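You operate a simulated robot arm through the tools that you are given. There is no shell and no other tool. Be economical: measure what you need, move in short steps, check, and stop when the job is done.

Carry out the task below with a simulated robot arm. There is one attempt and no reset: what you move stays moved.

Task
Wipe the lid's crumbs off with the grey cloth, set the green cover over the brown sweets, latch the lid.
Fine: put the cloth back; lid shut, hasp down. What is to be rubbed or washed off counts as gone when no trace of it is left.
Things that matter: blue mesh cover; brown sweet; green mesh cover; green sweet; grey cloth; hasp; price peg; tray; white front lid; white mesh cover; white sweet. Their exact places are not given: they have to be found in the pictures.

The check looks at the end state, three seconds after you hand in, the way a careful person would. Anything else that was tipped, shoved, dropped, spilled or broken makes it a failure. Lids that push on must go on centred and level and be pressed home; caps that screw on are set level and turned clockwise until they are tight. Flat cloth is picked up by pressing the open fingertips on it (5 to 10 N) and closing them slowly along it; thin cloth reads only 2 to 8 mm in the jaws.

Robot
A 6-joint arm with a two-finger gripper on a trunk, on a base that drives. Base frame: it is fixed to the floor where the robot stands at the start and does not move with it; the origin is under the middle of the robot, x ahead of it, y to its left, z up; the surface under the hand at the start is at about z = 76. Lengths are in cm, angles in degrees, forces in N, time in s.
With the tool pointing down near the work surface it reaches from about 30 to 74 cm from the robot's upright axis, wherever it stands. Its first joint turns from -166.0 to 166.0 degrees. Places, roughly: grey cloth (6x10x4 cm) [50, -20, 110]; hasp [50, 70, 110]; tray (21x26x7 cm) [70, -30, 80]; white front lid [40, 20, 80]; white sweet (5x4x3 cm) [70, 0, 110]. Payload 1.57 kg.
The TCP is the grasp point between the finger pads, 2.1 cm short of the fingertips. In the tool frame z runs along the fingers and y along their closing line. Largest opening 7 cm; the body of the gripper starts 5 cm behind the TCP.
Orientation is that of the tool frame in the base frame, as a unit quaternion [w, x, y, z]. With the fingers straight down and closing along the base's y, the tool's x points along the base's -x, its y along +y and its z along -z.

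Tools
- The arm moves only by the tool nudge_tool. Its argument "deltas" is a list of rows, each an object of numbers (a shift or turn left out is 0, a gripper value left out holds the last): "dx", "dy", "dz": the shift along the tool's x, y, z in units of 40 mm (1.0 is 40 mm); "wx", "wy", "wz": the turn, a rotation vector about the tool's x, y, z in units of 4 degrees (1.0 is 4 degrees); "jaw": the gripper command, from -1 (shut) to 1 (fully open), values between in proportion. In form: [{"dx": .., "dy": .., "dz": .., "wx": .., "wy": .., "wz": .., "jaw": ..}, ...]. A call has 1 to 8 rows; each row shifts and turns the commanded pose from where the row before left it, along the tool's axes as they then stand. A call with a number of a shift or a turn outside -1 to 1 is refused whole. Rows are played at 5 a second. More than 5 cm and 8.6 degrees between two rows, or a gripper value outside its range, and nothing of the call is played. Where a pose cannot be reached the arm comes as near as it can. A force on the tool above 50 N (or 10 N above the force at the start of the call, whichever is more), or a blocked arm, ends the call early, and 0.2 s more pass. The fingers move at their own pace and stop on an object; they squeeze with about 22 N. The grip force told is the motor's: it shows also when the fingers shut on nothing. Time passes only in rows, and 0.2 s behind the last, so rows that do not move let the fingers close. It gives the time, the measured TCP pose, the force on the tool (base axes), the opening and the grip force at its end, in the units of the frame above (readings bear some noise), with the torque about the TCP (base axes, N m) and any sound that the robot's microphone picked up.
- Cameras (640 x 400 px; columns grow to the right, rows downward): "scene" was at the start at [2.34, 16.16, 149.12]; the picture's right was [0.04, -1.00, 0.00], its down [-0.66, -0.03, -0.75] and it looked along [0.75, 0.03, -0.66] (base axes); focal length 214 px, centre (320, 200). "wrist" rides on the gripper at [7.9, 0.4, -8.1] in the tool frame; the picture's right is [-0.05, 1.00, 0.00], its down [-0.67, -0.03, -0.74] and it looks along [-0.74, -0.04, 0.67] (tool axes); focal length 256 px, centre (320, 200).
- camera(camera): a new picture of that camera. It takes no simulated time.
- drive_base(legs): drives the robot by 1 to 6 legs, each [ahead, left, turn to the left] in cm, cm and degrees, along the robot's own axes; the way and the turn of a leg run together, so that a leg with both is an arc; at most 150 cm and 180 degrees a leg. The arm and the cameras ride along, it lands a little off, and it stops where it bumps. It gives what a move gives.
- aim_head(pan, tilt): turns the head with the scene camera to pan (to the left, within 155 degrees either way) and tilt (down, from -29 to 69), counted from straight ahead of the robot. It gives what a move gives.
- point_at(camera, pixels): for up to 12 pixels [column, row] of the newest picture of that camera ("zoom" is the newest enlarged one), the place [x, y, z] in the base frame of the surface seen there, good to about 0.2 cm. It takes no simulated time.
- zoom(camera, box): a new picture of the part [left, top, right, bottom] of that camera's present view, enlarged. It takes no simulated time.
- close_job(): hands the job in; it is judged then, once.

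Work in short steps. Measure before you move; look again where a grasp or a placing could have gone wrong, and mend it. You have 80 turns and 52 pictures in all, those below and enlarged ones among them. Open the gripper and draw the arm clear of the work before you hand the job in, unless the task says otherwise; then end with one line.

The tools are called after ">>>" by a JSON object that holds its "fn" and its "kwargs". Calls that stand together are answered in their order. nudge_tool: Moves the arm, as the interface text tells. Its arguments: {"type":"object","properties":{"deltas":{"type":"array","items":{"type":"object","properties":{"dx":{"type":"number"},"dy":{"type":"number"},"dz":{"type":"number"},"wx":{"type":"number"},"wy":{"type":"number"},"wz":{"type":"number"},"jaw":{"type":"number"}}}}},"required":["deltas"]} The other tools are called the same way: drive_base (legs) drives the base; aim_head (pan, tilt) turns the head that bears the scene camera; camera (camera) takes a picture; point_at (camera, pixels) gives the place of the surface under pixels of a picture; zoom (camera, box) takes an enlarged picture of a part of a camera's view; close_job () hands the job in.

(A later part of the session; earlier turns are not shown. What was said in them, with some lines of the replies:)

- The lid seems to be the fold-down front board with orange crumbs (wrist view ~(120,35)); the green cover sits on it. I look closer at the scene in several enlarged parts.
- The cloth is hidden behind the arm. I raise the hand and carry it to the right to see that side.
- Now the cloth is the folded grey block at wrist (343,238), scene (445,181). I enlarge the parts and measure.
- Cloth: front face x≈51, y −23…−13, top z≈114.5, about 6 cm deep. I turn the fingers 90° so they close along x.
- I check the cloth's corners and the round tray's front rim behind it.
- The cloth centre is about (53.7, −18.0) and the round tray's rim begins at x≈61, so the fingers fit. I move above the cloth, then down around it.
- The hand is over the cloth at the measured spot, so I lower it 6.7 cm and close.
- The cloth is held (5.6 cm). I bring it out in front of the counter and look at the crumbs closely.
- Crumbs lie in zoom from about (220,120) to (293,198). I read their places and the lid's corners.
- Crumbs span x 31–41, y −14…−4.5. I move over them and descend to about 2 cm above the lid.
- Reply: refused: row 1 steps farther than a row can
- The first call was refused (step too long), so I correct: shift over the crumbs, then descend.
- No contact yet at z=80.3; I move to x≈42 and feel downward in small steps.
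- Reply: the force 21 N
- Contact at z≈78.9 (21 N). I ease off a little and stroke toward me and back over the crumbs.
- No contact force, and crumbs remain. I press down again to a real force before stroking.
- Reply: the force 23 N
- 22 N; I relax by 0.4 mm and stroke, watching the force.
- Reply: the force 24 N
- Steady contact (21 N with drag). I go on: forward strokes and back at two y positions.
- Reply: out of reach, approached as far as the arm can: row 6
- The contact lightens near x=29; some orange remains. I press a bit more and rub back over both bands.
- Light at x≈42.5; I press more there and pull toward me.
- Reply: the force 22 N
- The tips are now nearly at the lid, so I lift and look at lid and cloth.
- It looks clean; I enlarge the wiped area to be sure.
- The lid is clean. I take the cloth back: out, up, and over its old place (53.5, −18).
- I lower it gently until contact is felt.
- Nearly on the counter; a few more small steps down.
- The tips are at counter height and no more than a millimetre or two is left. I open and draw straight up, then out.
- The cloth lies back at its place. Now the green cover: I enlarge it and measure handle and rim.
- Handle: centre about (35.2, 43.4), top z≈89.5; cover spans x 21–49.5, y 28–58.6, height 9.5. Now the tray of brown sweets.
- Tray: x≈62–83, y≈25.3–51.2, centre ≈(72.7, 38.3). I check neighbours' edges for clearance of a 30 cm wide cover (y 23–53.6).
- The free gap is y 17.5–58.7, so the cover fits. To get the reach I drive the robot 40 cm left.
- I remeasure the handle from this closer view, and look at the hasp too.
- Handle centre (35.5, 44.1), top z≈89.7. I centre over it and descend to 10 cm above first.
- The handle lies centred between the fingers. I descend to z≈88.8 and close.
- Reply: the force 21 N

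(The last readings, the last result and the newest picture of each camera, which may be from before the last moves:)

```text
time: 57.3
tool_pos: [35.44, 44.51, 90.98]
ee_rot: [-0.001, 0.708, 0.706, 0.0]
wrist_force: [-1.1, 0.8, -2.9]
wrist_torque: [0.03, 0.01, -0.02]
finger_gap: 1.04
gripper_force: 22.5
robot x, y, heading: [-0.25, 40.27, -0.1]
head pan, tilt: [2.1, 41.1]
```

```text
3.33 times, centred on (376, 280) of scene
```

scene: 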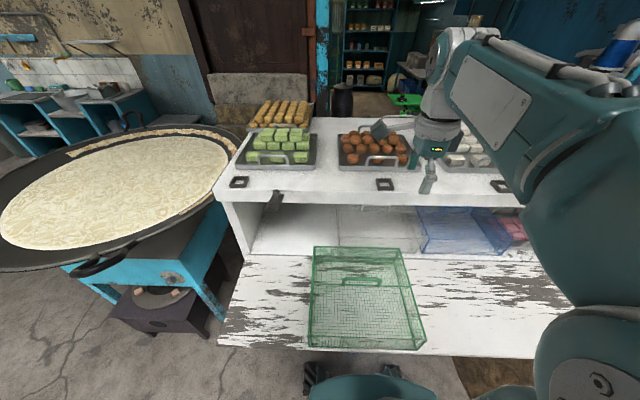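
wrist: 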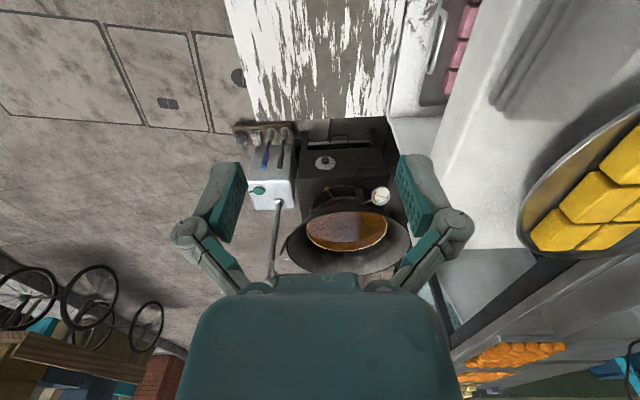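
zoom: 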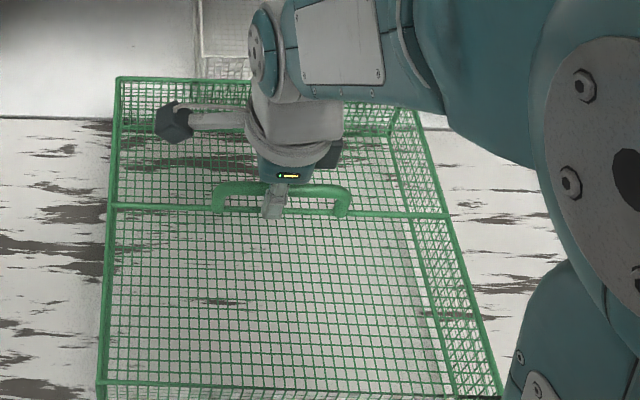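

The cover hangs free (1 cm handle in jaws). Its rear edge is right beneath the counter edge, so I lift slightly and back the robot off 20 cm before raising.

>>> {"fn": "nudge_tool", "kwargs": {"deltas": [{"dz": -0.5}, {"dz": -0.5}, {}]}}

>>> {"fn": "drive_base", "kwargs": {"legs": [[-20, 0, 0]]}}

>>> {"fn": "nudge_tool", "kwargs": {"deltas": [{"dy": 0.5, "dz": -1}, {"dy": 0.5, "dz": -1}, {"dy": 0.5, "dz": -1}, {"dy": 0.5, "dz": -1}, {"dz": -1}, {"dz": -1}, {"dz": -1}, {"dz": -1}]}}

>>> {"fn": "camera", "kwargs": {"camera": "scene"}}

```text
time: 58.1
tool_pos: [35.56, 44.53, 94.95]
ee_rot: [-0.001, 0.708, 0.706, 0.0]
wrist_force: [0.0, -0.3, -1.5]
wrist_torque: [-0.01, 0.02, 0.02]
finger_gap: 1.03
gripper_force: 22.1
robot x, y, heading: [0.22, 39.83, -0.2]
head pan, tilt: [2.1, 41.1]
```

```text
time: 59.7
tool_pos: [15.52, 44.68, 94.87]
ee_rot: [0.0, 0.708, 0.706, 0.0]
wrist_force: [0.3, -0.2, -2.1]
wrist_torque: [0.0, -0.02, 0.01]
finger_gap: 1.06
gripper_force: 21.5
robot x, y, heading: [-20.13, 39.7, -0.2]
head pan, tilt: [2.1, 41.1]
```

```text
time: 61.5
tool_pos: [23.54, 44.67, 126.87]
ee_rot: [-0.001, 0.708, 0.706, -0.001]
wrist_force: [1.7, 0.6, -1.8]
wrist_torque: [0.02, 0.01, -0.02]
finger_gap: 1.02
gripper_force: 21.9
robot x, y, heading: [-19.64, 39.35, -0.0]
head pan, tilt: [2.1, 41.1]
```

```text
25 pictures are left
```

scene: 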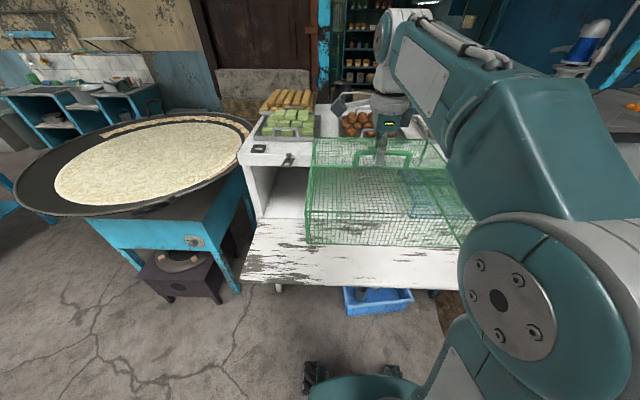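

Cover hangs level. I raise it another 8 cm, shift it to y≈39, and drive ahead 22 cm.

>>> {"fn": "nudge_tool", "kwargs": {"deltas": [{"dz": -1}, {"dz": -1}, {"dx": -0.7}, {"dx": -0.7}, {}]}}

>>> {"fn": "drive_base", "kwargs": {"legs": [[22, 0, 0]]}}

>>> {"fn": "nudge_tool", "kwargs": {"deltas": [{"dy": 0.9}, {"dy": 0.9}, {"dy": 0.9}, {"dy": 0.9}, {"dy": 0.9}, {"dy": 0.9}, {}]}}

```text
time: 62.7
tool_pos: [23.46, 38.95, 134.94]
ee_rot: [-0.001, 0.708, 0.707, -0.001]
wrist_force: [-0.8, -0.1, -3.2]
wrist_torque: [0.05, 0.02, 0.0]
finger_gap: 1.05
gripper_force: 22.1
robot x, y, heading: [-20.05, 39.32, 0.1]
head pan, tilt: [2.1, 41.1]
```

```text
time: 64.4
tool_pos: [45.26, 39.08, 134.87]
ee_rot: [-0.001, 0.708, 0.706, 0.0]
wrist_force: [-1.0, 0.7, -2.9]
wrist_torque: [-0.01, -0.01, 0.02]
finger_gap: 1.06
gripper_force: 22.2
robot x, y, heading: [1.65, 39.38, 0.1]
head pan, tilt: [2.1, 41.1]
```

```text
time: 66.0
tool_pos: [60.42, 39.04, 126.06]
ee_rot: [0.0, 0.706, 0.708, 0.0]
wrist_force: [0.5, 0.4, -1.3]
wrist_torque: [0.04, 0.0, -0.01]
finger_gap: 1.08
gripper_force: 22.1
out of reach, approached as far as the arm can: row 1, 2, 3, 4, 5, 6
robot x, y, heading: [1.56, 39.78, 0.0]
head pan, tilt: [2.1, 41.1]
```

Out of reach: the hand sank to z=126 (cover bottom ≈113) at x=60. I look whether anything was touched.

>>> {"fn": "zoom", "kwargs": {"camera": "scene", "box": [230, 90, 470, 240]}}

```text
2.67 times, centred on (350, 165) of scene
```

zoom: 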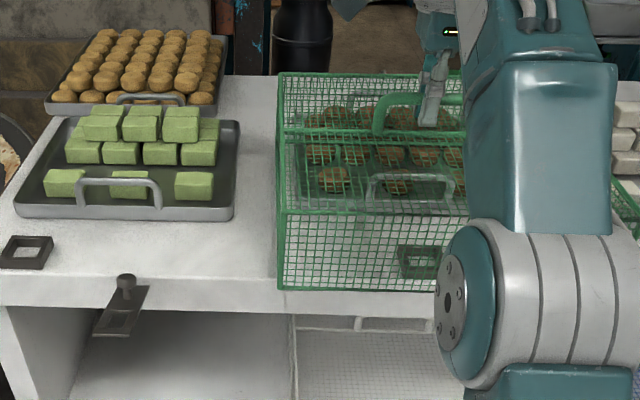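

No disturbance visible. I take the same path back to x≈45, then get nearer with the base.

>>> {"fn": "nudge_tool", "kwargs": {"deltas": [{"dy": -0.9}, {"dy": -0.9}, {"dy": -0.9}, {"dy": -0.9}, {"dy": -0.9}, {"dy": -0.9}, {}]}}

>>> {"fn": "camera", "kwargs": {"camera": "scene"}}

>>> {"fn": "zoom", "kwargs": {"camera": "scene", "box": [310, 100, 438, 180]}}

```text
time: 67.6
tool_pos: [38.59, 39.19, 125.98]
ee_rot: [0.0, 0.707, 0.707, -0.001]
wrist_force: [0.9, -0.3, -1.4]
wrist_torque: [0.03, 0.0, -0.01]
finger_gap: 1.05
gripper_force: 22.2
robot x, y, heading: [1.56, 39.94, 0.2]
head pan, tilt: [2.1, 41.1]
```

```text
23 pictures are left
```

scene: 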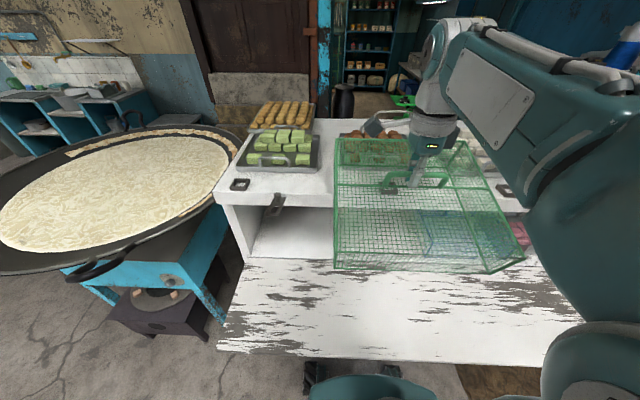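

```text
5.00 times, centred on (374, 140) of scene
```

zoom: 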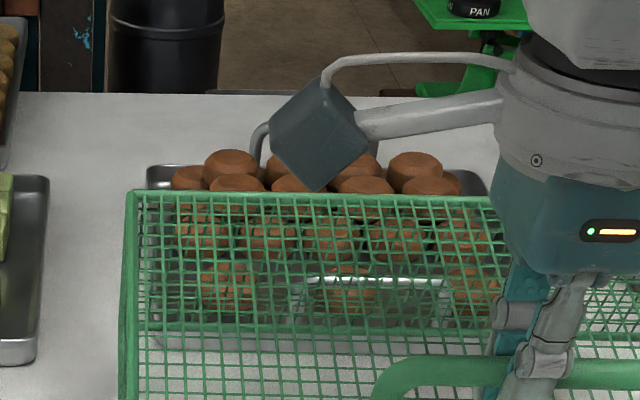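

The vertical grip limits reach (z max ≈126 at 59 cm). So I'll set the cover back on the lid and regrasp its handle with the tool tilted forward ~55°, which extends the reach. First back off 22 cm and lower.

>>> {"fn": "drive_base", "kwargs": {"legs": [[-22, 0, 0]]}}

>>> {"fn": "nudge_tool", "kwargs": {"deltas": [{"dz": 1}, {"dz": 1}, {"dz": 1}, {"dz": 1}, {"dz": 1}, {"dz": 1}, {"dz": 1}, {"dz": 0.5}]}}

>>> {"fn": "nudge_tool", "kwargs": {"deltas": [{"dy": 0.9}, {"dy": 0.9}, {"dy": 0.9}, {"dy": 0.9}, {"dy": 0.9}, {}]}}

```text
time: 69.2
tool_pos: [16.9, 39.1, 125.97]
ee_rot: [-0.001, 0.706, 0.708, -0.001]
wrist_force: [-0.3, -0.6, -2.5]
wrist_torque: [0.01, 0.04, 0.01]
finger_gap: 1.02
gripper_force: 21.8
robot x, y, heading: [-19.98, 39.7, -0.1]
head pan, tilt: [2.1, 41.1]
```

```text
time: 71.0
tool_pos: [16.9, 39.1, 96.02]
ee_rot: [-0.001, 0.706, 0.709, -0.001]
wrist_force: [-0.4, -0.2, -2.7]
wrist_torque: [0.01, 0.02, 0.0]
finger_gap: 1.03
gripper_force: 21.6
robot x, y, heading: [-20.06, 39.67, 0.2]
head pan, tilt: [2.1, 41.1]
```

```text
time: 72.4
tool_pos: [34.89, 39.05, 96.03]
ee_rot: [0.0, 0.706, 0.708, 0.0]
wrist_force: [0.7, -0.4, -3.2]
wrist_torque: [0.02, 0.05, 0.02]
finger_gap: 1.05
gripper_force: 21.8
robot x, y, heading: [-20.1, 40.02, 0.1]
head pan, tilt: [2.1, 41.1]
```

I lower the cover onto the lid, release, rise, and tilt the tool forward.

>>> {"fn": "nudge_tool", "kwargs": {"deltas": [{"dz": 1}, {"dz": 0.6}, {"dz": 0.12}, {}]}}

```text
time: 73.4
tool_pos: [34.77, 39.33, 89.03]
ee_rot: [-0.001, 0.706, 0.708, -0.001]
wrist_force: [-0.8, 0.0, -2.4]
wrist_torque: [0.02, -0.05, -0.02]
finger_gap: 1.04
gripper_force: 21.9
robot x, y, heading: [-20.62, 39.87, 0.2]
head pan, tilt: [2.1, 41.1]
```

>>> {"fn": "nudge_tool", "kwargs": {"deltas": [{"dz": 0.03}, {"dz": 0.03}, {}]}}

```text
time: 74.2
tool_pos: [34.74, 39.3, 88.94]
ee_rot: [0.0, 0.706, 0.709, 0.0]
wrist_force: [2.0, -1.0, 5.5]
wrist_torque: [-0.06, -0.03, 0.02]
finger_gap: 1.04
gripper_force: 21.7
robot x, y, heading: [-19.98, 39.66, 0.3]
head pan, tilt: [2.1, 41.1]
```

It rests on the lid. Open, rise 10 cm, then tilt 56° forward with jaws part-open.

>>> {"fn": "nudge_tool", "kwargs": {"deltas": [{"jaw": -0.2}, {"jaw": -0.2}, {"dz": -0.5}, {"dz": -1}, {"dz": -1}, {"wx": -1}, {"wx": -1}, {"wx": -1}]}}

>>> {"fn": "nudge_tool", "kwargs": {"deltas": [{"wx": -1}, {"wx": -1}, {"wx": -1}, {"wx": -1}, {"wx": -1}, {"wx": -1}, {"wx": -1}, {"wx": -1}]}}

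>>> {"fn": "nudge_tool", "kwargs": {"deltas": [{"wx": -1}, {"wx": -1}, {"wx": -1}, {}]}}

>>> {"fn": "zoom", "kwargs": {"camera": "scene", "box": [260, 120, 500, 270]}}

```text
time: 76.0
tool_pos: [34.76, 39.37, 98.71]
ee_rot: [0.074, 0.703, 0.704, 0.074]
wrist_force: [0.1, 0.1, -0.3]
wrist_torque: [-0.03, 0.0, 0.03]
finger_gap: 2.82
gripper_force: 0.0
robot x, y, heading: [-20.36, 39.93, 0.2]
head pan, tilt: [2.1, 41.1]
```

```text
time: 77.8
tool_pos: [34.92, 39.4, 98.82]
ee_rot: [0.251, 0.657, 0.662, 0.258]
wrist_force: [-0.5, 0.0, 0.0]
wrist_torque: [0.0, 0.0, 0.02]
finger_gap: 2.81
gripper_force: 0.1
robot x, y, heading: [-20.51, 39.21, -0.1]
head pan, tilt: [2.1, 41.1]
```

```text
time: 78.8
tool_pos: [34.93, 39.35, 98.77]
ee_rot: [0.319, 0.634, 0.632, 0.31]
wrist_force: [-0.2, -0.7, -0.2]
wrist_torque: [0.0, -0.02, -0.02]
finger_gap: 2.81
gripper_force: 0.1
out of reach, approached as far as the arm can: row 1
robot x, y, heading: [-20.31, 39.77, -0.0]
head pan, tilt: [2.1, 41.1]
```

```text
2.67 times, centred on (380, 195) of scene
```

zoom: 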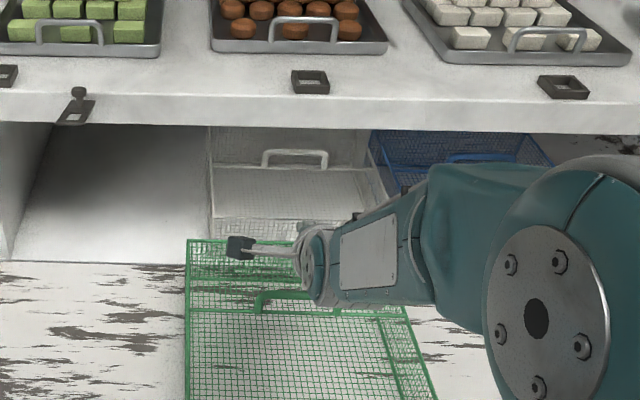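

Tilt is 53°. I set jaws to ~2.2 cm and line up so the approach along the tool axis ends with the handle between the pads.

>>> {"fn": "nudge_tool", "kwargs": {"deltas": [{"dz": -0.36, "dy": -0.65, "jaw": -0.37}, {"dz": -0.36, "dy": -0.65}, {"dy": -0.64}, {"dz": 0.5}, {"dz": 0.5}, {}]}}

>>> {"fn": "zoom", "kwargs": {"camera": "wrist", "box": [160, 100, 480, 300]}}

>>> {"fn": "zoom", "kwargs": {"camera": "scene", "box": [310, 200, 438, 280]}}

```text
time: 80.2
tool_pos: [31.01, 39.27, 91.94]
ee_rot: [0.319, 0.634, 0.633, 0.31]
wrist_force: [0.5, 0.7, -0.3]
wrist_torque: [0.01, -0.01, -0.02]
finger_gap: 2.22
gripper_force: 0.0
robot x, y, heading: [-20.47, 39.75, 0.5]
head pan, tilt: [2.1, 41.1]
```

```text
2.00 times, centred on (320, 200) of wrist
```

zoom: 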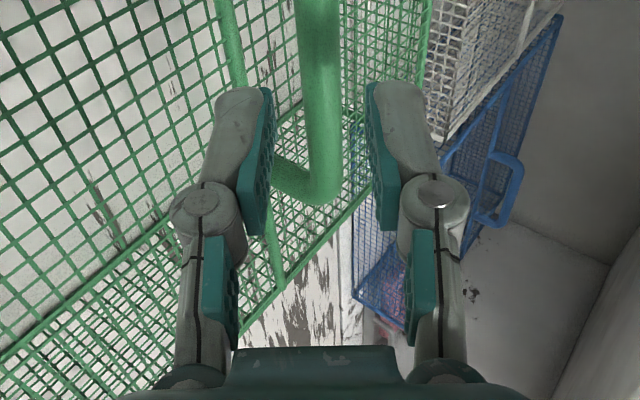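

```text
5.00 times, centred on (374, 240) of scene
```

zoom: 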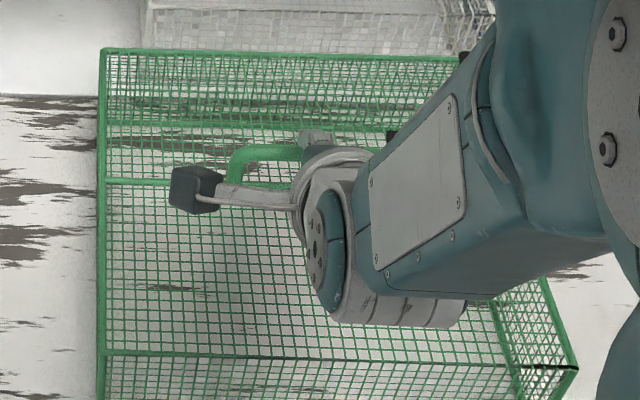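

The handle is lined up between the pads. I advance 4.2 cm along the tool axis and close.

>>> {"fn": "nudge_tool", "kwargs": {"deltas": [{"dz": 0.4}, {"dz": 0.35}, {"dz": 0.3}, {}, {"jaw": -1}, {"jaw": -1}, {"jaw": -1}]}}

```text
time: 81.8
tool_pos: [34.39, 39.37, 89.26]
ee_rot: [0.32, 0.634, 0.632, 0.31]
wrist_force: [0.0, -0.8, -0.1]
wrist_torque: [0.09, 0.02, -0.01]
finger_gap: 1.07
gripper_force: 22.7
robot x, y, heading: [-19.92, 39.45, 0.1]
head pan, tilt: [2.1, 41.1]
```

Gripped at 1.07 cm. I lift a little to test, then back off 18 cm.

>>> {"fn": "nudge_tool", "kwargs": {"deltas": [{"dz": -0.3, "dy": 0.4}, {"dz": -0.3, "dy": 0.4}, {}]}}

>>> {"fn": "drive_base", "kwargs": {"legs": [[-18, 0, 0]]}}

>>> {"fn": "nudge_tool", "kwargs": {"deltas": [{"dz": -0.6, "dy": 0.8}, {"dz": -0.6, "dy": 0.8}, {"dz": -0.6, "dy": 0.8}, {"dz": -0.6, "dy": 0.8}, {"dz": -0.6, "dy": 0.8}, {"dz": -0.6, "dy": 0.8}, {"dz": -0.6, "dy": 0.8}, {}]}}

>>> {"fn": "camera", "kwargs": {"camera": "scene"}}

```text
time: 82.6
tool_pos: [34.56, 39.18, 93.35]
ee_rot: [0.319, 0.634, 0.633, 0.311]
wrist_force: [-0.4, -0.4, -2.0]
wrist_torque: [0.04, 0.03, -0.01]
finger_gap: 1.08
gripper_force: 22.4
robot x, y, heading: [-20.69, 39.86, 0.0]
head pan, tilt: [2.1, 41.1]
```

```text
time: 84.2
tool_pos: [16.46, 39.12, 93.26]
ee_rot: [0.32, 0.634, 0.633, 0.31]
wrist_force: [0.2, 0.2, -2.5]
wrist_torque: [0.05, 0.02, 0.01]
finger_gap: 1.07
gripper_force: 22.1
robot x, y, heading: [-38.63, 39.47, 0.3]
head pan, tilt: [2.1, 41.1]
```

```text
time: 86.0
tool_pos: [16.45, 39.37, 121.34]
ee_rot: [0.319, 0.634, 0.632, 0.311]
wrist_force: [-0.8, 0.1, -2.5]
wrist_torque: [0.04, 0.01, 0.01]
finger_gap: 1.09
gripper_force: 21.9
robot x, y, heading: [-37.89, 39.95, 0.3]
head pan, tilt: [2.1, 41.1]
```

```text
18 pictures are left
```

scene: 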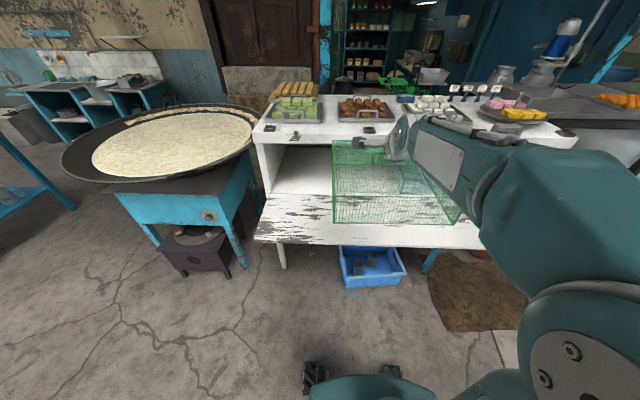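

Cover level. I raise it to z≈134 and extend to 70 cm reach here, in the clear, to test the needed stretch; also read the crate and base positions.

>>> {"fn": "nudge_tool", "kwargs": {"deltas": [{"dz": -0.6, "dy": 0.8}, {"dz": -0.6, "dy": 0.8}, {"dz": -0.6, "dy": 0.8}, {"dz": -0.06, "dy": 0.08}, {}]}}

>>> {"fn": "nudge_tool", "kwargs": {"deltas": [{"dz": 0.8, "dy": 0.6}, {"dz": 0.8, "dy": 0.6}, {"dz": 0.8, "dy": 0.6}, {}]}}

>>> {"fn": "point_at", "kwargs": {"camera": "scene", "pixels": [[347, 287], [405, 275], [345, 262], [312, 370], [392, 372], [375, 380], [320, 365], [283, 268], [340, 243]]}}

```text
time: 87.2
tool_pos: [16.61, 39.76, 133.63]
ee_rot: [0.319, 0.634, 0.632, 0.311]
wrist_force: [0.8, -0.6, -2.7]
wrist_torque: [0.01, 0.03, -0.01]
finger_gap: 1.07
gripper_force: 22.4
robot x, y, heading: [-38.19, 39.63, 0.3]
head pan, tilt: [2.1, 41.1]
```

```text
time: 88.2
tool_pos: [28.68, 39.45, 133.58]
ee_rot: [0.319, 0.634, 0.632, 0.311]
wrist_force: [-0.3, 0.3, -1.9]
wrist_torque: [0.02, 0.01, -0.02]
finger_gap: 1.07
gripper_force: 21.6
robot x, y, heading: [-38.1, 39.72, 0.2]
head pan, tilt: [2.1, 41.1]
```

```text
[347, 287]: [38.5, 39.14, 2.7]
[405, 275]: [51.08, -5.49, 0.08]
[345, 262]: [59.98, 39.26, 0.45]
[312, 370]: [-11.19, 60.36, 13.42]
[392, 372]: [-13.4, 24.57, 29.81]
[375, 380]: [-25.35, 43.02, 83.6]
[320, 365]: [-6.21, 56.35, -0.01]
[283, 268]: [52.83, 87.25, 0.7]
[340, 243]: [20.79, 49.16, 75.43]
```

Reach is fine at 67 cm. Base front sits 26 cm ahead of the axis, trunk ~13 cm, so robot x≈3 stays clear of crate and lid. I drive ahead 40 cm.

>>> {"fn": "drive_base", "kwargs": {"legs": [[25, 0, 0], [15, 0, 0]]}}

>>> {"fn": "zoom", "kwargs": {"camera": "scene", "box": [230, 80, 470, 230]}}

```text
time: 91.0
tool_pos: [69.03, 39.06, 133.57]
ee_rot: [0.321, 0.636, 0.63, 0.31]
wrist_force: [0.4, -0.1, -1.3]
wrist_torque: [0.04, 0.0, 0.02]
finger_gap: 1.06
gripper_force: 22.3
robot x, y, heading: [2.17, 39.26, 0.1]
head pan, tilt: [2.1, 41.1]
```

```text
2.67 times, centred on (350, 155) of scene
```

zoom: 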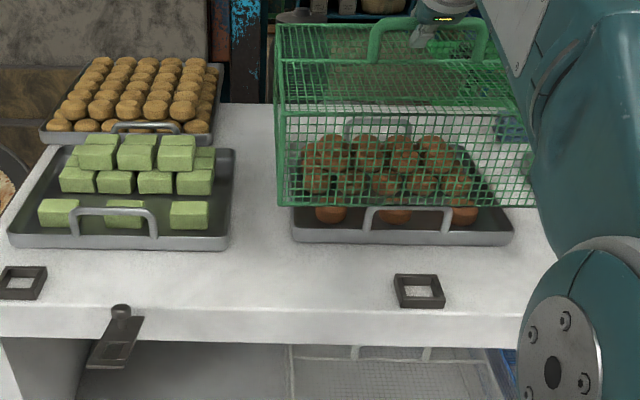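

The cover hovers over the tray. I measure the tray's front corners and the cover's corners for final alignment.

>>> {"fn": "point_at", "kwargs": {"camera": "zoom", "pixels": [[296, 236], [510, 240], [278, 203], [277, 115], [535, 203], [278, 30], [400, 238], [370, 215], [448, 215], [231, 190], [278, 160], [276, 60]]}}

```text
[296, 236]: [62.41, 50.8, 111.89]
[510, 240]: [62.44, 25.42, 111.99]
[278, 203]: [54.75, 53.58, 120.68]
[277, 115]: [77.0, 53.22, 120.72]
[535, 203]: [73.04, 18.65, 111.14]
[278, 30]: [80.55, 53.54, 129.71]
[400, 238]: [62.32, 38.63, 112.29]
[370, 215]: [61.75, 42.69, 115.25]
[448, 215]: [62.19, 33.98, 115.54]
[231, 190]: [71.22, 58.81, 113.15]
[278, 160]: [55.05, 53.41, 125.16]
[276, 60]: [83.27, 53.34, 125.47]
```

Cover front x=54.8, left y=53.5, bottom z 120.7; the tray centre is ≈(72.5, 38.1). I move +3.4 cm in x, then lower 8.5 cm.

>>> {"fn": "nudge_tool", "kwargs": {"deltas": [{"dz": 0.68, "dy": 0.51}, {}, {"dz": 0.3, "dy": -0.4}, {"dz": 0.3, "dy": -0.4}, {}]}}

>>> {"fn": "zoom", "kwargs": {"camera": "scene", "box": [230, 80, 470, 230]}}

>>> {"fn": "point_at", "kwargs": {"camera": "zoom", "pixels": [[280, 218], [279, 190], [530, 216], [279, 50], [278, 70]]}}

```text
time: 92.2
tool_pos: [72.37, 38.83, 129.62]
ee_rot: [0.32, 0.636, 0.63, 0.31]
wrist_force: [0.7, -0.7, -1.9]
wrist_torque: [0.04, -0.01, 0.0]
finger_gap: 1.1
gripper_force: 22.2
robot x, y, heading: [2.01, 39.73, -0.2]
head pan, tilt: [2.1, 41.1]
```

```text
2.67 times, centred on (350, 155) of scene
```

zoom: 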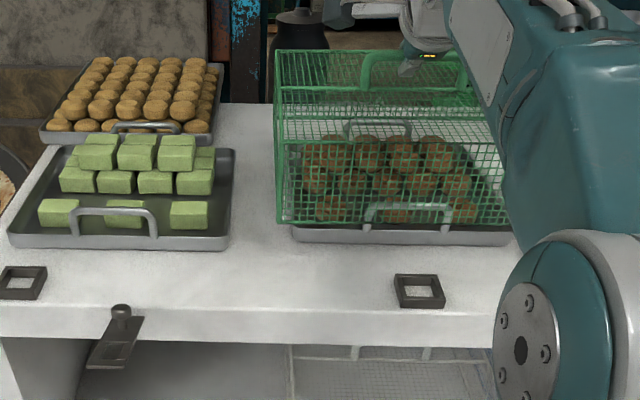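

```text
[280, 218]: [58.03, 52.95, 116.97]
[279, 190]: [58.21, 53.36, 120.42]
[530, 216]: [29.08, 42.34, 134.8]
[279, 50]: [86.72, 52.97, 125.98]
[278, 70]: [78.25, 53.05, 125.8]
```

Aligned (x 58–86.7, left edge y 53.1). I lower the remaining 5.7 cm, the last bit slowly.

>>> {"fn": "nudge_tool", "kwargs": {"deltas": [{"dz": 0.3, "dy": -0.4}, {"dz": 0.3, "dy": -0.4}, {"dz": 0.15, "dy": -0.2}, {"dz": 0.03, "dy": -0.04}, {"dz": 0.03, "dy": -0.04}, {}]}}

```text
time: 93.6
tool_pos: [72.49, 38.8, 124.48]
ee_rot: [0.32, 0.636, 0.63, 0.309]
wrist_force: [-1.0, 0.8, 2.3]
wrist_torque: [0.17, -0.02, 0.01]
finger_gap: 1.08
gripper_force: 22.3
robot x, y, heading: [1.84, 39.42, -0.0]
head pan, tilt: [2.1, 41.1]
```

Contact at the expected height (124.4). I check before release.

>>> {"fn": "nudge_tool", "kwargs": {"deltas": [{"dz": 0.02, "dy": -0.026}, {}]}}

>>> {"fn": "zoom", "kwargs": {"camera": "scene", "box": [230, 80, 470, 230]}}

```text
time: 94.2
tool_pos: [72.37, 38.84, 124.28]
ee_rot: [0.322, 0.635, 0.63, 0.311]
wrist_force: [2.1, -0.7, 12.1]
wrist_torque: [-0.01, -0.09, -0.14]
finger_gap: 1.06
gripper_force: 22.2
robot x, y, heading: [2.44, 39.53, -0.2]
head pan, tilt: [2.1, 41.1]
```

```text
2.67 times, centred on (350, 155) of scene
```

zoom: 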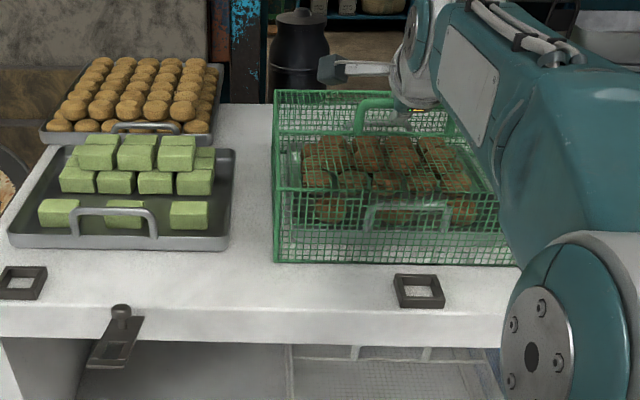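

The cover encloses the tray with handles inside. I open the jaws a bit, withdraw along the tool axis, and rise.

>>> {"fn": "nudge_tool", "kwargs": {"deltas": [{"jaw": -0.35}, {"jaw": -0.35}, {"dz": -0.5}, {"dz": -1}, {"dz": -1}, {"dz": -0.6, "dy": 0.8}, {"dz": -0.6, "dy": 0.8}, {}]}}

>>> {"fn": "drive_base", "kwargs": {"legs": [[-40, 0, 0]]}}

>>> {"fn": "camera", "kwargs": {"camera": "scene"}}

```text
time: 96.0
tool_pos: [64.54, 39.06, 138.29]
ee_rot: [0.32, 0.636, 0.63, 0.309]
wrist_force: [-0.8, 0.0, 0.1]
wrist_torque: [0.02, 0.01, -0.02]
finger_gap: 2.31
gripper_force: 0.1
robot x, y, heading: [2.25, 39.61, 0.1]
head pan, tilt: [2.1, 41.1]
```

```text
time: 98.5
tool_pos: [24.23, 39.03, 138.25]
ee_rot: [0.321, 0.637, 0.629, 0.309]
wrist_force: [0.2, -0.6, 0.2]
wrist_torque: [0.01, -0.03, -0.01]
finger_gap: 2.26
gripper_force: 0.0
robot x, y, heading: [-37.55, 39.84, -0.6]
head pan, tilt: [2.1, 41.1]
```

```text
14 pictures are left
```

scene: 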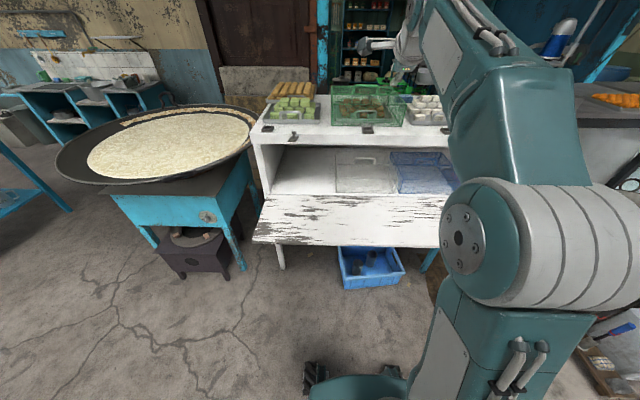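

The cover stands over the sweets. Now the lid: I bring the hand down in front of its edge (x≈20), jaws shut, then tilt to horizontal.

>>> {"fn": "nudge_tool", "kwargs": {"deltas": [{"dz": 0.425, "dy": -0.864, "jaw": -1}, {"dz": 0.425, "dy": -0.864}, {"dz": 0.425, "dy": -0.864}, {"dz": 0.425, "dy": -0.864}, {"dz": 0.425, "dy": -0.864}, {"dz": 0.425, "dy": -0.864}, {"dz": 0.425, "dy": -0.864}, {"dz": 0.425, "dy": -0.864}]}}

>>> {"fn": "nudge_tool", "kwargs": {"deltas": [{"dz": 0.425, "dy": -0.864}, {"dz": 0.425, "dy": -0.864}, {"dz": 0.425, "dy": -0.864}, {"dz": 0.425, "dy": -0.864}, {"dz": 0.3, "dy": -0.7}, {}]}}

>>> {"fn": "nudge_tool", "kwargs": {"deltas": [{"wx": -1}, {"wx": -1}, {"wx": -1}, {"wx": -1}, {"wx": -1}, {"wx": -1}, {"wx": -1}, {"wx": -1}]}}

>>> {"fn": "point_at", "kwargs": {"camera": "scene", "pixels": [[254, 236], [300, 242], [340, 244], [262, 198], [256, 240], [300, 238]]}}

```text
time: 100.3
tool_pos: [18.38, 38.81, 107.91]
ee_rot: [0.32, 0.637, 0.629, 0.31]
wrist_force: [-0.2, 0.3, 0.5]
wrist_torque: [0.01, 0.02, 0.02]
finger_gap: 0.0
gripper_force: 21.9
robot x, y, heading: [-38.07, 39.73, -0.2]
head pan, tilt: [2.1, 41.1]
```

```text
time: 101.7
tool_pos: [14.82, 39.01, 89.81]
ee_rot: [0.321, 0.637, 0.63, 0.309]
wrist_force: [-0.3, 0.3, 0.2]
wrist_torque: [0.01, -0.02, 0.0]
finger_gap: 0.0
gripper_force: 22.2
robot x, y, heading: [-37.96, 39.36, -0.3]
head pan, tilt: [2.1, 41.1]
```

```text
time: 103.5
tool_pos: [14.7, 38.83, 89.73]
ee_rot: [0.484, 0.524, 0.52, 0.471]
wrist_force: [-0.3, 0.0, -0.3]
wrist_torque: [0.0, 0.01, 0.0]
finger_gap: 0.01
gripper_force: 21.7
robot x, y, heading: [-37.82, 40.03, -0.6]
head pan, tilt: [2.1, 41.1]
```

```text
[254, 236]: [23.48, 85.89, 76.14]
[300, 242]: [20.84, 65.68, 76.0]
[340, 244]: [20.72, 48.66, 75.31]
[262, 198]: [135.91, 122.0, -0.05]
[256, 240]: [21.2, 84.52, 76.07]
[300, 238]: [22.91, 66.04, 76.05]
```

Tool is now 85° tilted (almost horizontal). I look at the lid edge's thickness and the hand.

>>> {"fn": "zoom", "kwargs": {"camera": "scene", "box": [240, 180, 400, 280]}}

>>> {"fn": "point_at", "kwargs": {"camera": "zoom", "pixels": [[100, 246], [100, 253], [100, 258], [200, 254], [200, 260], [300, 258], [300, 263], [160, 251], [160, 257], [160, 262]]}}

```text
4.00 times, centred on (320, 230) of scene
```

zoom: 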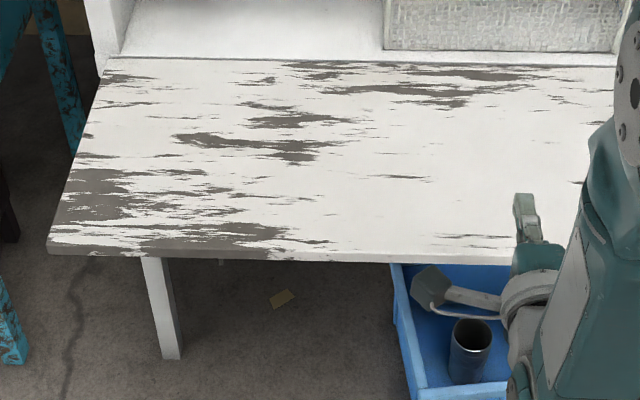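

```text
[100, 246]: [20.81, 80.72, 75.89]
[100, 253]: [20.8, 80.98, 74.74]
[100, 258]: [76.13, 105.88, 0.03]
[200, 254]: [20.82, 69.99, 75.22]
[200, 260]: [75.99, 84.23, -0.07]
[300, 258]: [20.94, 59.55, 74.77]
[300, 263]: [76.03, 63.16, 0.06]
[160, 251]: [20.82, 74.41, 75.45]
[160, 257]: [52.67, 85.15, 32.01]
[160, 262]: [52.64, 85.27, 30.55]
```

Lid: edge x=20.8, top 76, thickness ≈1.5 cm. I lower the closed fingers to z≈71.5 in front of it, then drive ahead 9 cm to slide them beneath.

>>> {"fn": "nudge_tool", "kwargs": {"deltas": [{"dy": -0.9, "dz": 0.08}, {"dy": -0.9, "dz": 0.08}, {"dy": -0.9, "dz": 0.08}, {"dy": -0.9, "dz": 0.08}, {"dy": -0.95, "dz": 0.08}, {}]}}

>>> {"fn": "drive_base", "kwargs": {"legs": [[8.5, 0, 0]]}}

```text
time: 104.9
tool_pos: [14.73, 38.82, 71.47]
ee_rot: [0.484, 0.524, 0.52, 0.47]
wrist_force: [0.0, -0.3, 0.8]
wrist_torque: [0.02, 0.02, -0.01]
finger_gap: 0.01
gripper_force: 22.1
robot x, y, heading: [-37.99, 39.78, -0.4]
head pan, tilt: [2.1, 41.1]
```

```text
time: 106.0
tool_pos: [22.99, 38.57, 71.55]
ee_rot: [0.484, 0.524, 0.519, 0.47]
wrist_force: [-0.1, 1.2, 0.2]
wrist_torque: [0.02, 0.02, 0.0]
finger_gap: 0.0
gripper_force: 21.9
robot x, y, heading: [-29.43, 39.56, -0.5]
head pan, tilt: [2.1, 41.1]
```

Fingers are under the lid. I lift 4 cm and read the force.

>>> {"fn": "nudge_tool", "kwargs": {"deltas": [{"dy": 0.5}, {"dy": 0.5}, {}]}}

```text
time: 106.8
tool_pos: [23.32, 38.76, 75.35]
ee_rot: [0.484, 0.525, 0.519, 0.47]
wrist_force: [-11.1, -2.6, -10.8]
wrist_torque: [0.03, -0.45, 0.04]
finger_gap: 0.01
gripper_force: 21.9
robot x, y, heading: [-29.33, 39.71, -0.5]
head pan, tilt: [2.1, 41.1]
```

The lid bears on the fingers (~11 N). I continue along its arc to about 30°.

>>> {"fn": "nudge_tool", "kwargs": {"deltas": [{"dy": 0.64, "dz": 0.02}, {"dy": 0.64, "dz": 0.02}, {"dy": 0.55, "dz": 0.12}, {"dy": 0.55, "dz": 0.14}, {"dy": 0.54, "dz": 0.15}, {}]}}

>>> {"fn": "zoom", "kwargs": {"camera": "scene", "box": [200, 80, 520, 280]}}

```text
time: 108.2
tool_pos: [26.49, 38.7, 87.13]
ee_rot: [0.485, 0.524, 0.519, 0.471]
wrist_force: [-2.0, -1.7, -6.8]
wrist_torque: [-0.01, 0.09, -0.02]
finger_gap: 0.0
gripper_force: 22.3
robot x, y, heading: [-29.69, 39.72, -0.6]
head pan, tilt: [2.1, 41.1]
```

```text
2.00 times, centred on (360, 180) of scene
```

zoom: 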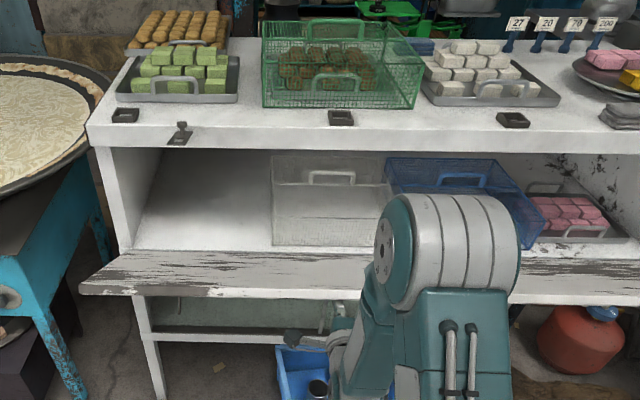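

The lid is up about 30° and follows well. I continue to ~60°.

>>> {"fn": "nudge_tool", "kwargs": {"deltas": [{"dy": 0.5, "dz": 0.22}, {"dy": 0.47, "dz": 0.26}, {"dy": 0.45, "dz": 0.29}, {"dy": 0.44, "dz": 0.36}, {"dy": 0.41, "dz": 0.4}, {"dy": 0.38, "dz": 0.43}, {}]}}

```text
time: 109.8
tool_pos: [35.13, 38.56, 96.93]
ee_rot: [0.485, 0.523, 0.519, 0.471]
wrist_force: [-3.8, 2.3, -3.5]
wrist_torque: [-0.06, 0.02, 0.07]
finger_gap: 0.0
gripper_force: 21.8
robot x, y, heading: [-29.56, 39.56, -0.3]
head pan, tilt: [2.1, 41.1]
```

Smooth. On to ~80°.

>>> {"fn": "nudge_tool", "kwargs": {"deltas": [{"dy": 0.34, "dz": 0.46}, {"dy": 0.29, "dz": 0.5}, {"dy": 0.24, "dz": 0.51}, {"dy": 0.2, "dz": 0.52}, {}]}}

>>> {"fn": "zoom", "kwargs": {"camera": "scene", "box": [200, 80, 520, 280]}}

```text
time: 111.0
tool_pos: [43.29, 38.53, 100.48]
ee_rot: [0.485, 0.523, 0.519, 0.471]
wrist_force: [-1.3, 1.3, -1.5]
wrist_torque: [0.01, 0.0, 0.01]
finger_gap: 0.02
gripper_force: 22.7
robot x, y, heading: [-29.85, 39.65, -0.4]
head pan, tilt: [2.1, 41.1]
```

```text
2.00 times, centred on (360, 180) of scene
```

zoom: 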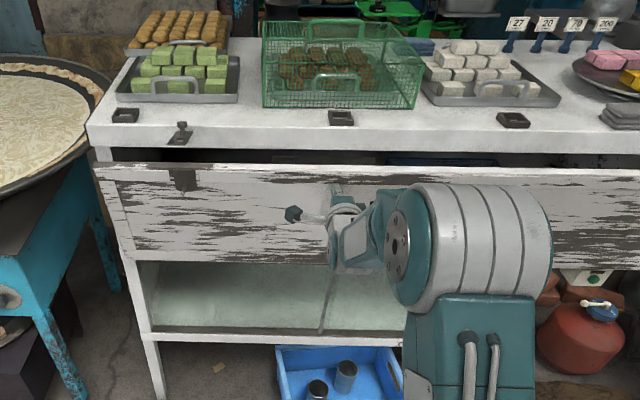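

Nearly shut, with the lid edge just below the counter slab; the hasp at zoom (180,133) is clear. I push on the last few centimetres.

>>> {"fn": "nudge_tool", "kwargs": {"deltas": [{"dy": 0.12, "dz": 0.4}, {"dy": 0.08, "dz": 0.35}, {"dy": 0.05, "dz": 0.2}, {"dz": 0.1}, {}]}}

```text
time: 112.2
tool_pos: [47.62, 38.47, 101.05]
ee_rot: [0.485, 0.525, 0.519, 0.47]
wrist_force: [-0.4, 0.1, -0.8]
wrist_torque: [0.01, 0.01, -0.01]
finger_gap: 0.02
gripper_force: 22.0
robot x, y, heading: [-29.83, 39.61, -0.7]
head pan, tilt: [2.1, 41.1]
```

>>> {"fn": "nudge_tool", "kwargs": {"deltas": [{"dz": 0.1}, {"dz": 0.1}, {}]}}

>>> {"fn": "zoom", "kwargs": {"camera": "scene", "box": [230, 120, 390, 220]}}

>>> {"fn": "point_at", "kwargs": {"camera": "zoom", "pixels": [[100, 180], [100, 192], [200, 192], [100, 230], [100, 300], [127, 112], [127, 128], [115, 145], [135, 150], [125, 148], [250, 190], [105, 160]]}}

```text
time: 113.0
tool_pos: [48.44, 38.42, 101.05]
ee_rot: [0.485, 0.523, 0.519, 0.471]
wrist_force: [-5.9, 0.4, 1.2]
wrist_torque: [-0.01, -0.06, 0.04]
finger_gap: 0.0
gripper_force: 22.4
robot x, y, heading: [-29.28, 39.98, -0.5]
head pan, tilt: [2.1, 41.1]
```

```text
4.00 times, centred on (310, 170) of scene
```

zoom: 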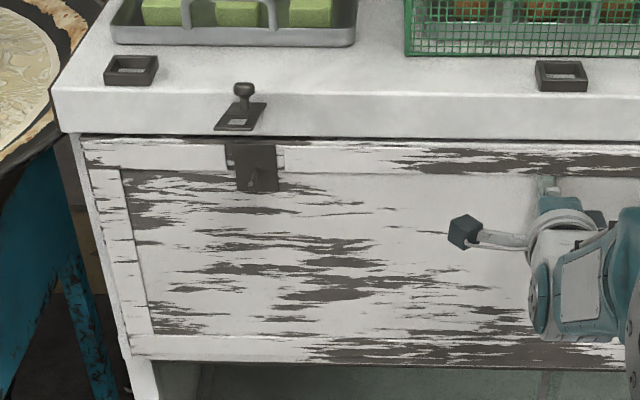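

```text
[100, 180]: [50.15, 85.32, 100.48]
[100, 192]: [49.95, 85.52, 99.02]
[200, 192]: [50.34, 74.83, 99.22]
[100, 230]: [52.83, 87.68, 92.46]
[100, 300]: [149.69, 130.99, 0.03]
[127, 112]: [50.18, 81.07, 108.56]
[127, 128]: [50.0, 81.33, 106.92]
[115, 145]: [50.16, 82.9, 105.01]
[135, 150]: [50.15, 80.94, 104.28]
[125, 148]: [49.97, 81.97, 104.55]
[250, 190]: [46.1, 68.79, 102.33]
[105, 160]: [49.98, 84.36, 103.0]
```

The lid is flush (x≈50) and carries a staple at y≈69, z≈102. I back off 2 cm with the fingers still in the way, to see whether it stays.

>>> {"fn": "nudge_tool", "kwargs": {"deltas": [{"dz": 0.05}, {"dz": -0.25}, {"dz": -0.25}, {"dz": -0.25}, {}, {}]}}

>>> {"fn": "zoom", "kwargs": {"camera": "scene", "box": [254, 130, 350, 190]}}

>>> {"fn": "point_at", "kwargs": {"camera": "zoom", "pixels": [[40, 150], [500, 180], [165, 125], [180, 80], [175, 95], [130, 115], [205, 115], [165, 180], [165, 200], [150, 205], [165, 150], [190, 160]]}}

```text
time: 114.3
tool_pos: [45.55, 38.47, 101.15]
ee_rot: [0.484, 0.525, 0.519, 0.47]
wrist_force: [0.5, -0.5, -0.4]
wrist_torque: [0.01, 0.01, 0.0]
finger_gap: 0.02
gripper_force: 22.4
robot x, y, heading: [-29.69, 39.99, -0.5]
head pan, tilt: [2.1, 41.1]
```

```text
6.67 times, centred on (302, 160) of scene
```

zoom: 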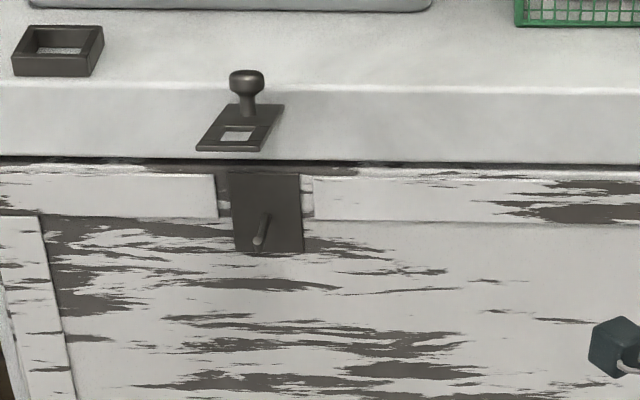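

```text
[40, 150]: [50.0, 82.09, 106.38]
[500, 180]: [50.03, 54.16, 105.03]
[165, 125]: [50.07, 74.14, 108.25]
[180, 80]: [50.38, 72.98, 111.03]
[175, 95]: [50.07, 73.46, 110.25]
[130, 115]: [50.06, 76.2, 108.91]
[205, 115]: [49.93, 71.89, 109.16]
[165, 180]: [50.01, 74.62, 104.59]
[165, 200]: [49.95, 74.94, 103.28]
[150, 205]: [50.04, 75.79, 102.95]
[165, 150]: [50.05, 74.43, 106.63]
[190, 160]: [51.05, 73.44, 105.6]
```

The lid stays shut. The hasp's knob (47, 68.5, top z≈113.5) swings down with the plate about the counter edge; the pin for its slot is below. I withdraw, rise to z≈118, and drive left 20 cm.

>>> {"fn": "nudge_tool", "kwargs": {"deltas": [{"dz": -0.9}, {"dz": -0.9}, {"dz": -0.7, "dy": 0.6}, {"dy": 0.9}, {"dy": 0.9}, {"dy": 0.9}, {"dy": 0.9}, {}]}}

>>> {"fn": "drive_base", "kwargs": {"legs": [[0, 20, 0]]}}

>>> {"fn": "zoom", "kwargs": {"camera": "scene", "box": [280, 110, 408, 190]}}

```text
time: 116.2
tool_pos: [37.23, 38.87, 119.07]
ee_rot: [0.484, 0.524, 0.519, 0.47]
wrist_force: [-0.6, 0.7, 0.7]
wrist_torque: [-0.05, 0.02, -0.02]
finger_gap: 0.02
gripper_force: 22.3
robot x, y, heading: [-29.57, 39.79, -0.7]
head pan, tilt: [2.1, 41.1]
```

```text
time: 117.7
tool_pos: [37.32, 57.89, 118.95]
ee_rot: [0.484, 0.526, 0.517, 0.471]
wrist_force: [-0.1, -0.1, -0.8]
wrist_torque: [0.0, 0.03, 0.0]
finger_gap: 0.01
gripper_force: 21.3
robot x, y, heading: [-29.18, 59.44, -0.5]
head pan, tilt: [2.1, 41.1]
```

```text
5.00 times, centred on (344, 150) of scene
```

zoom: 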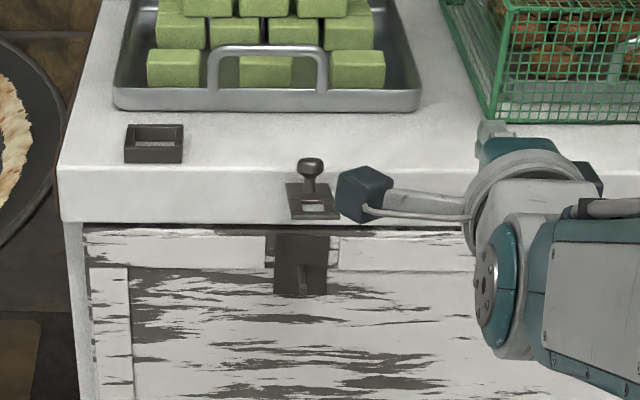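

>>> {"fn": "point_at", "kwargs": {"camera": "zoom", "pixels": [[311, 163], [311, 170], [302, 168], [320, 168], [312, 188], [295, 188], [327, 188], [297, 212], [333, 215], [302, 280], [302, 293], [280, 270]]}}

```text
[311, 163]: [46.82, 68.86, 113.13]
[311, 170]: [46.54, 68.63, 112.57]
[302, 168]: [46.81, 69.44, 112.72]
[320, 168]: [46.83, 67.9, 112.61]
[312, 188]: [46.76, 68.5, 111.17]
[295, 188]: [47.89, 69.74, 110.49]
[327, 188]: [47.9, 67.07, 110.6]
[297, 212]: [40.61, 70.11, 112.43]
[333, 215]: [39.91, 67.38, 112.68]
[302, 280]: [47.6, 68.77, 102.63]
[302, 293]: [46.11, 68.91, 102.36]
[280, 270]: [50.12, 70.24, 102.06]
```

Knob top is (46.8, 68.65, 113.2). I bring the closed fingertips over it at z≈116.

>>> {"fn": "nudge_tool", "kwargs": {"deltas": [{"dx": 0.9}, {"dx": 0.9}, {"dx": 0.88}, {"dz": 0.75}, {"dz": 0.75}, {"dz": 0.75}, {"dy": -0.4}, {}]}}

>>> {"fn": "zoom", "kwargs": {"camera": "scene", "box": [280, 110, 408, 190]}}

```text
time: 119.5
tool_pos: [46.48, 68.97, 116.64]
ee_rot: [0.485, 0.525, 0.519, 0.469]
wrist_force: [0.2, -0.6, -0.2]
wrist_torque: [-0.04, -0.01, -0.02]
finger_gap: 0.02
gripper_force: 22.1
robot x, y, heading: [-29.58, 60.07, -0.6]
head pan, tilt: [2.1, 41.1]
```

```text
5.00 times, centred on (344, 150) of scene
```

zoom: 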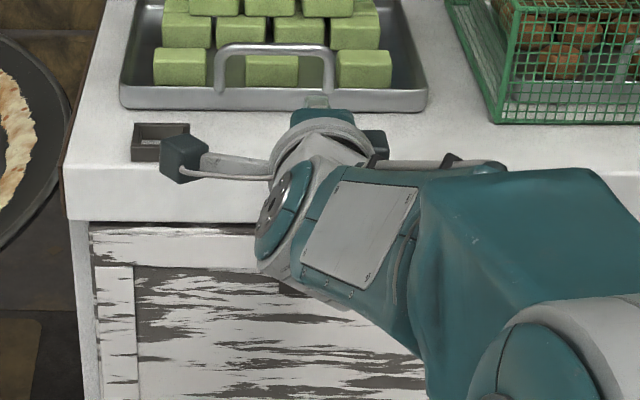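

Positioned. I press the knob down in steps toward z≈109.

>>> {"fn": "nudge_tool", "kwargs": {"deltas": [{"dy": -0.4, "dz": 0.03}, {"dy": -0.3, "dz": 0.03}, {"dy": -0.3, "dz": 0.03}, {"dy": -0.3, "dz": 0.03}, {"dy": -0.3, "dz": 0.03}, {}]}}

```text
time: 120.9
tool_pos: [46.51, 68.82, 110.02]
ee_rot: [0.485, 0.524, 0.519, 0.469]
wrist_force: [-0.3, 0.3, -0.3]
wrist_torque: [0.01, 0.02, 0.0]
finger_gap: 0.0
gripper_force: 22.6
robot x, y, heading: [-29.26, 59.7, -0.4]
head pan, tilt: [2.1, 41.1]
```

No resisting force now. One more centimetre, then I back out and look.

>>> {"fn": "nudge_tool", "kwargs": {"deltas": [{"dy": -0.2, "dz": 0.02}, {}, {"dz": -0.9}, {"dz": -0.9}, {"dz": -0.9}, {"dz": -0.5, "dx": -0.7}, {"dx": -0.9}, {"dx": -0.9}]}}

>>> {"fn": "zoom", "kwargs": {"camera": "scene", "box": [280, 110, 408, 190]}}

>>> {"fn": "point_at", "kwargs": {"camera": "zoom", "pixels": [[302, 240], [302, 280], [302, 290], [290, 250], [320, 250], [312, 230], [150, 245]]}}

```text
time: 122.7
tool_pos: [33.61, 58.91, 110.53]
ee_rot: [0.485, 0.524, 0.518, 0.47]
wrist_force: [0.1, -0.2, -0.2]
wrist_torque: [0.02, -0.02, 0.01]
finger_gap: 0.02
gripper_force: 21.9
robot x, y, heading: [-29.31, 59.88, -0.2]
head pan, tilt: [2.1, 41.1]
```

```text
5.00 times, centred on (344, 150) of scene
```

zoom: 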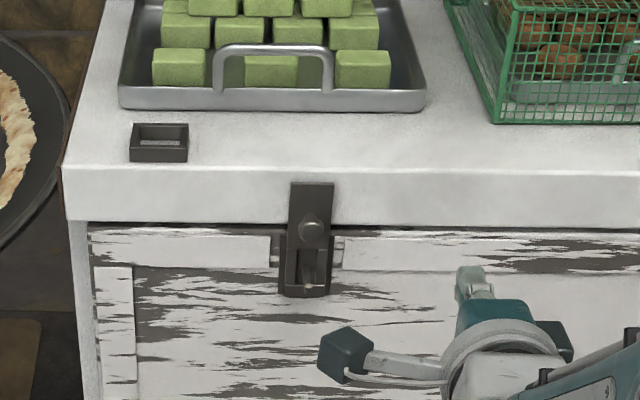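

```text
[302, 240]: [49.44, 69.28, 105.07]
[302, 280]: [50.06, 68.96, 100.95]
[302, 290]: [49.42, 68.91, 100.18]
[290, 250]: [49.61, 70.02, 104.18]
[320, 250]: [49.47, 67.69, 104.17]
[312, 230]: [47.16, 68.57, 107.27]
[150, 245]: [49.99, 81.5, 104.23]
```

The hasp lies flat (x≈49.5) with the pin through its slot. I open the gripper, back away, and take a last overall look.

>>> {"fn": "drive_base", "kwargs": {"legs": [[-20, 0, 0]]}}

>>> {"fn": "nudge_tool", "kwargs": {"deltas": [{"jaw": 1}, {"jaw": 1}, {"jaw": 1}]}}

>>> {"fn": "zoom", "kwargs": {"camera": "scene", "box": [230, 80, 630, 330]}}

```text
time: 124.3
tool_pos: [13.97, 59.14, 110.52]
ee_rot: [0.484, 0.525, 0.518, 0.47]
wrist_force: [0.4, 1.2, 0.3]
wrist_torque: [-0.01, 0.03, 0.02]
finger_gap: 0.02
gripper_force: 22.2
robot x, y, heading: [-49.36, 59.67, -0.7]
head pan, tilt: [2.1, 41.1]
```

```text
time: 125.1
tool_pos: [13.81, 59.16, 110.54]
ee_rot: [0.485, 0.525, 0.518, 0.469]
wrist_force: [-0.5, 0.7, 0.1]
wrist_torque: [-0.04, 0.02, -0.05]
finger_gap: 7.02
gripper_force: 0.0
robot x, y, heading: [-48.99, 59.5, -0.5]
head pan, tilt: [2.1, 41.1]
```

```text
1.60 times, centred on (430, 205) of scene
```

zoom: 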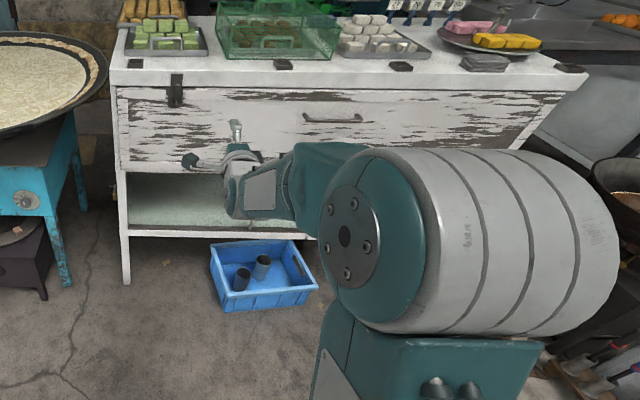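

Everything is in place: the lid is shut, the hasp is down, the cover is over the brown sweets, and the cloth is back. I hand the job in.

>>> {"fn": "close_job", "kwargs": {}}

```text
The job is handed in.
```

The lid's crumbs are wiped off and the grey cloth is back in its place. The green cover stands over the brown sweets, and the lid is shut with the hasp down over its pin.
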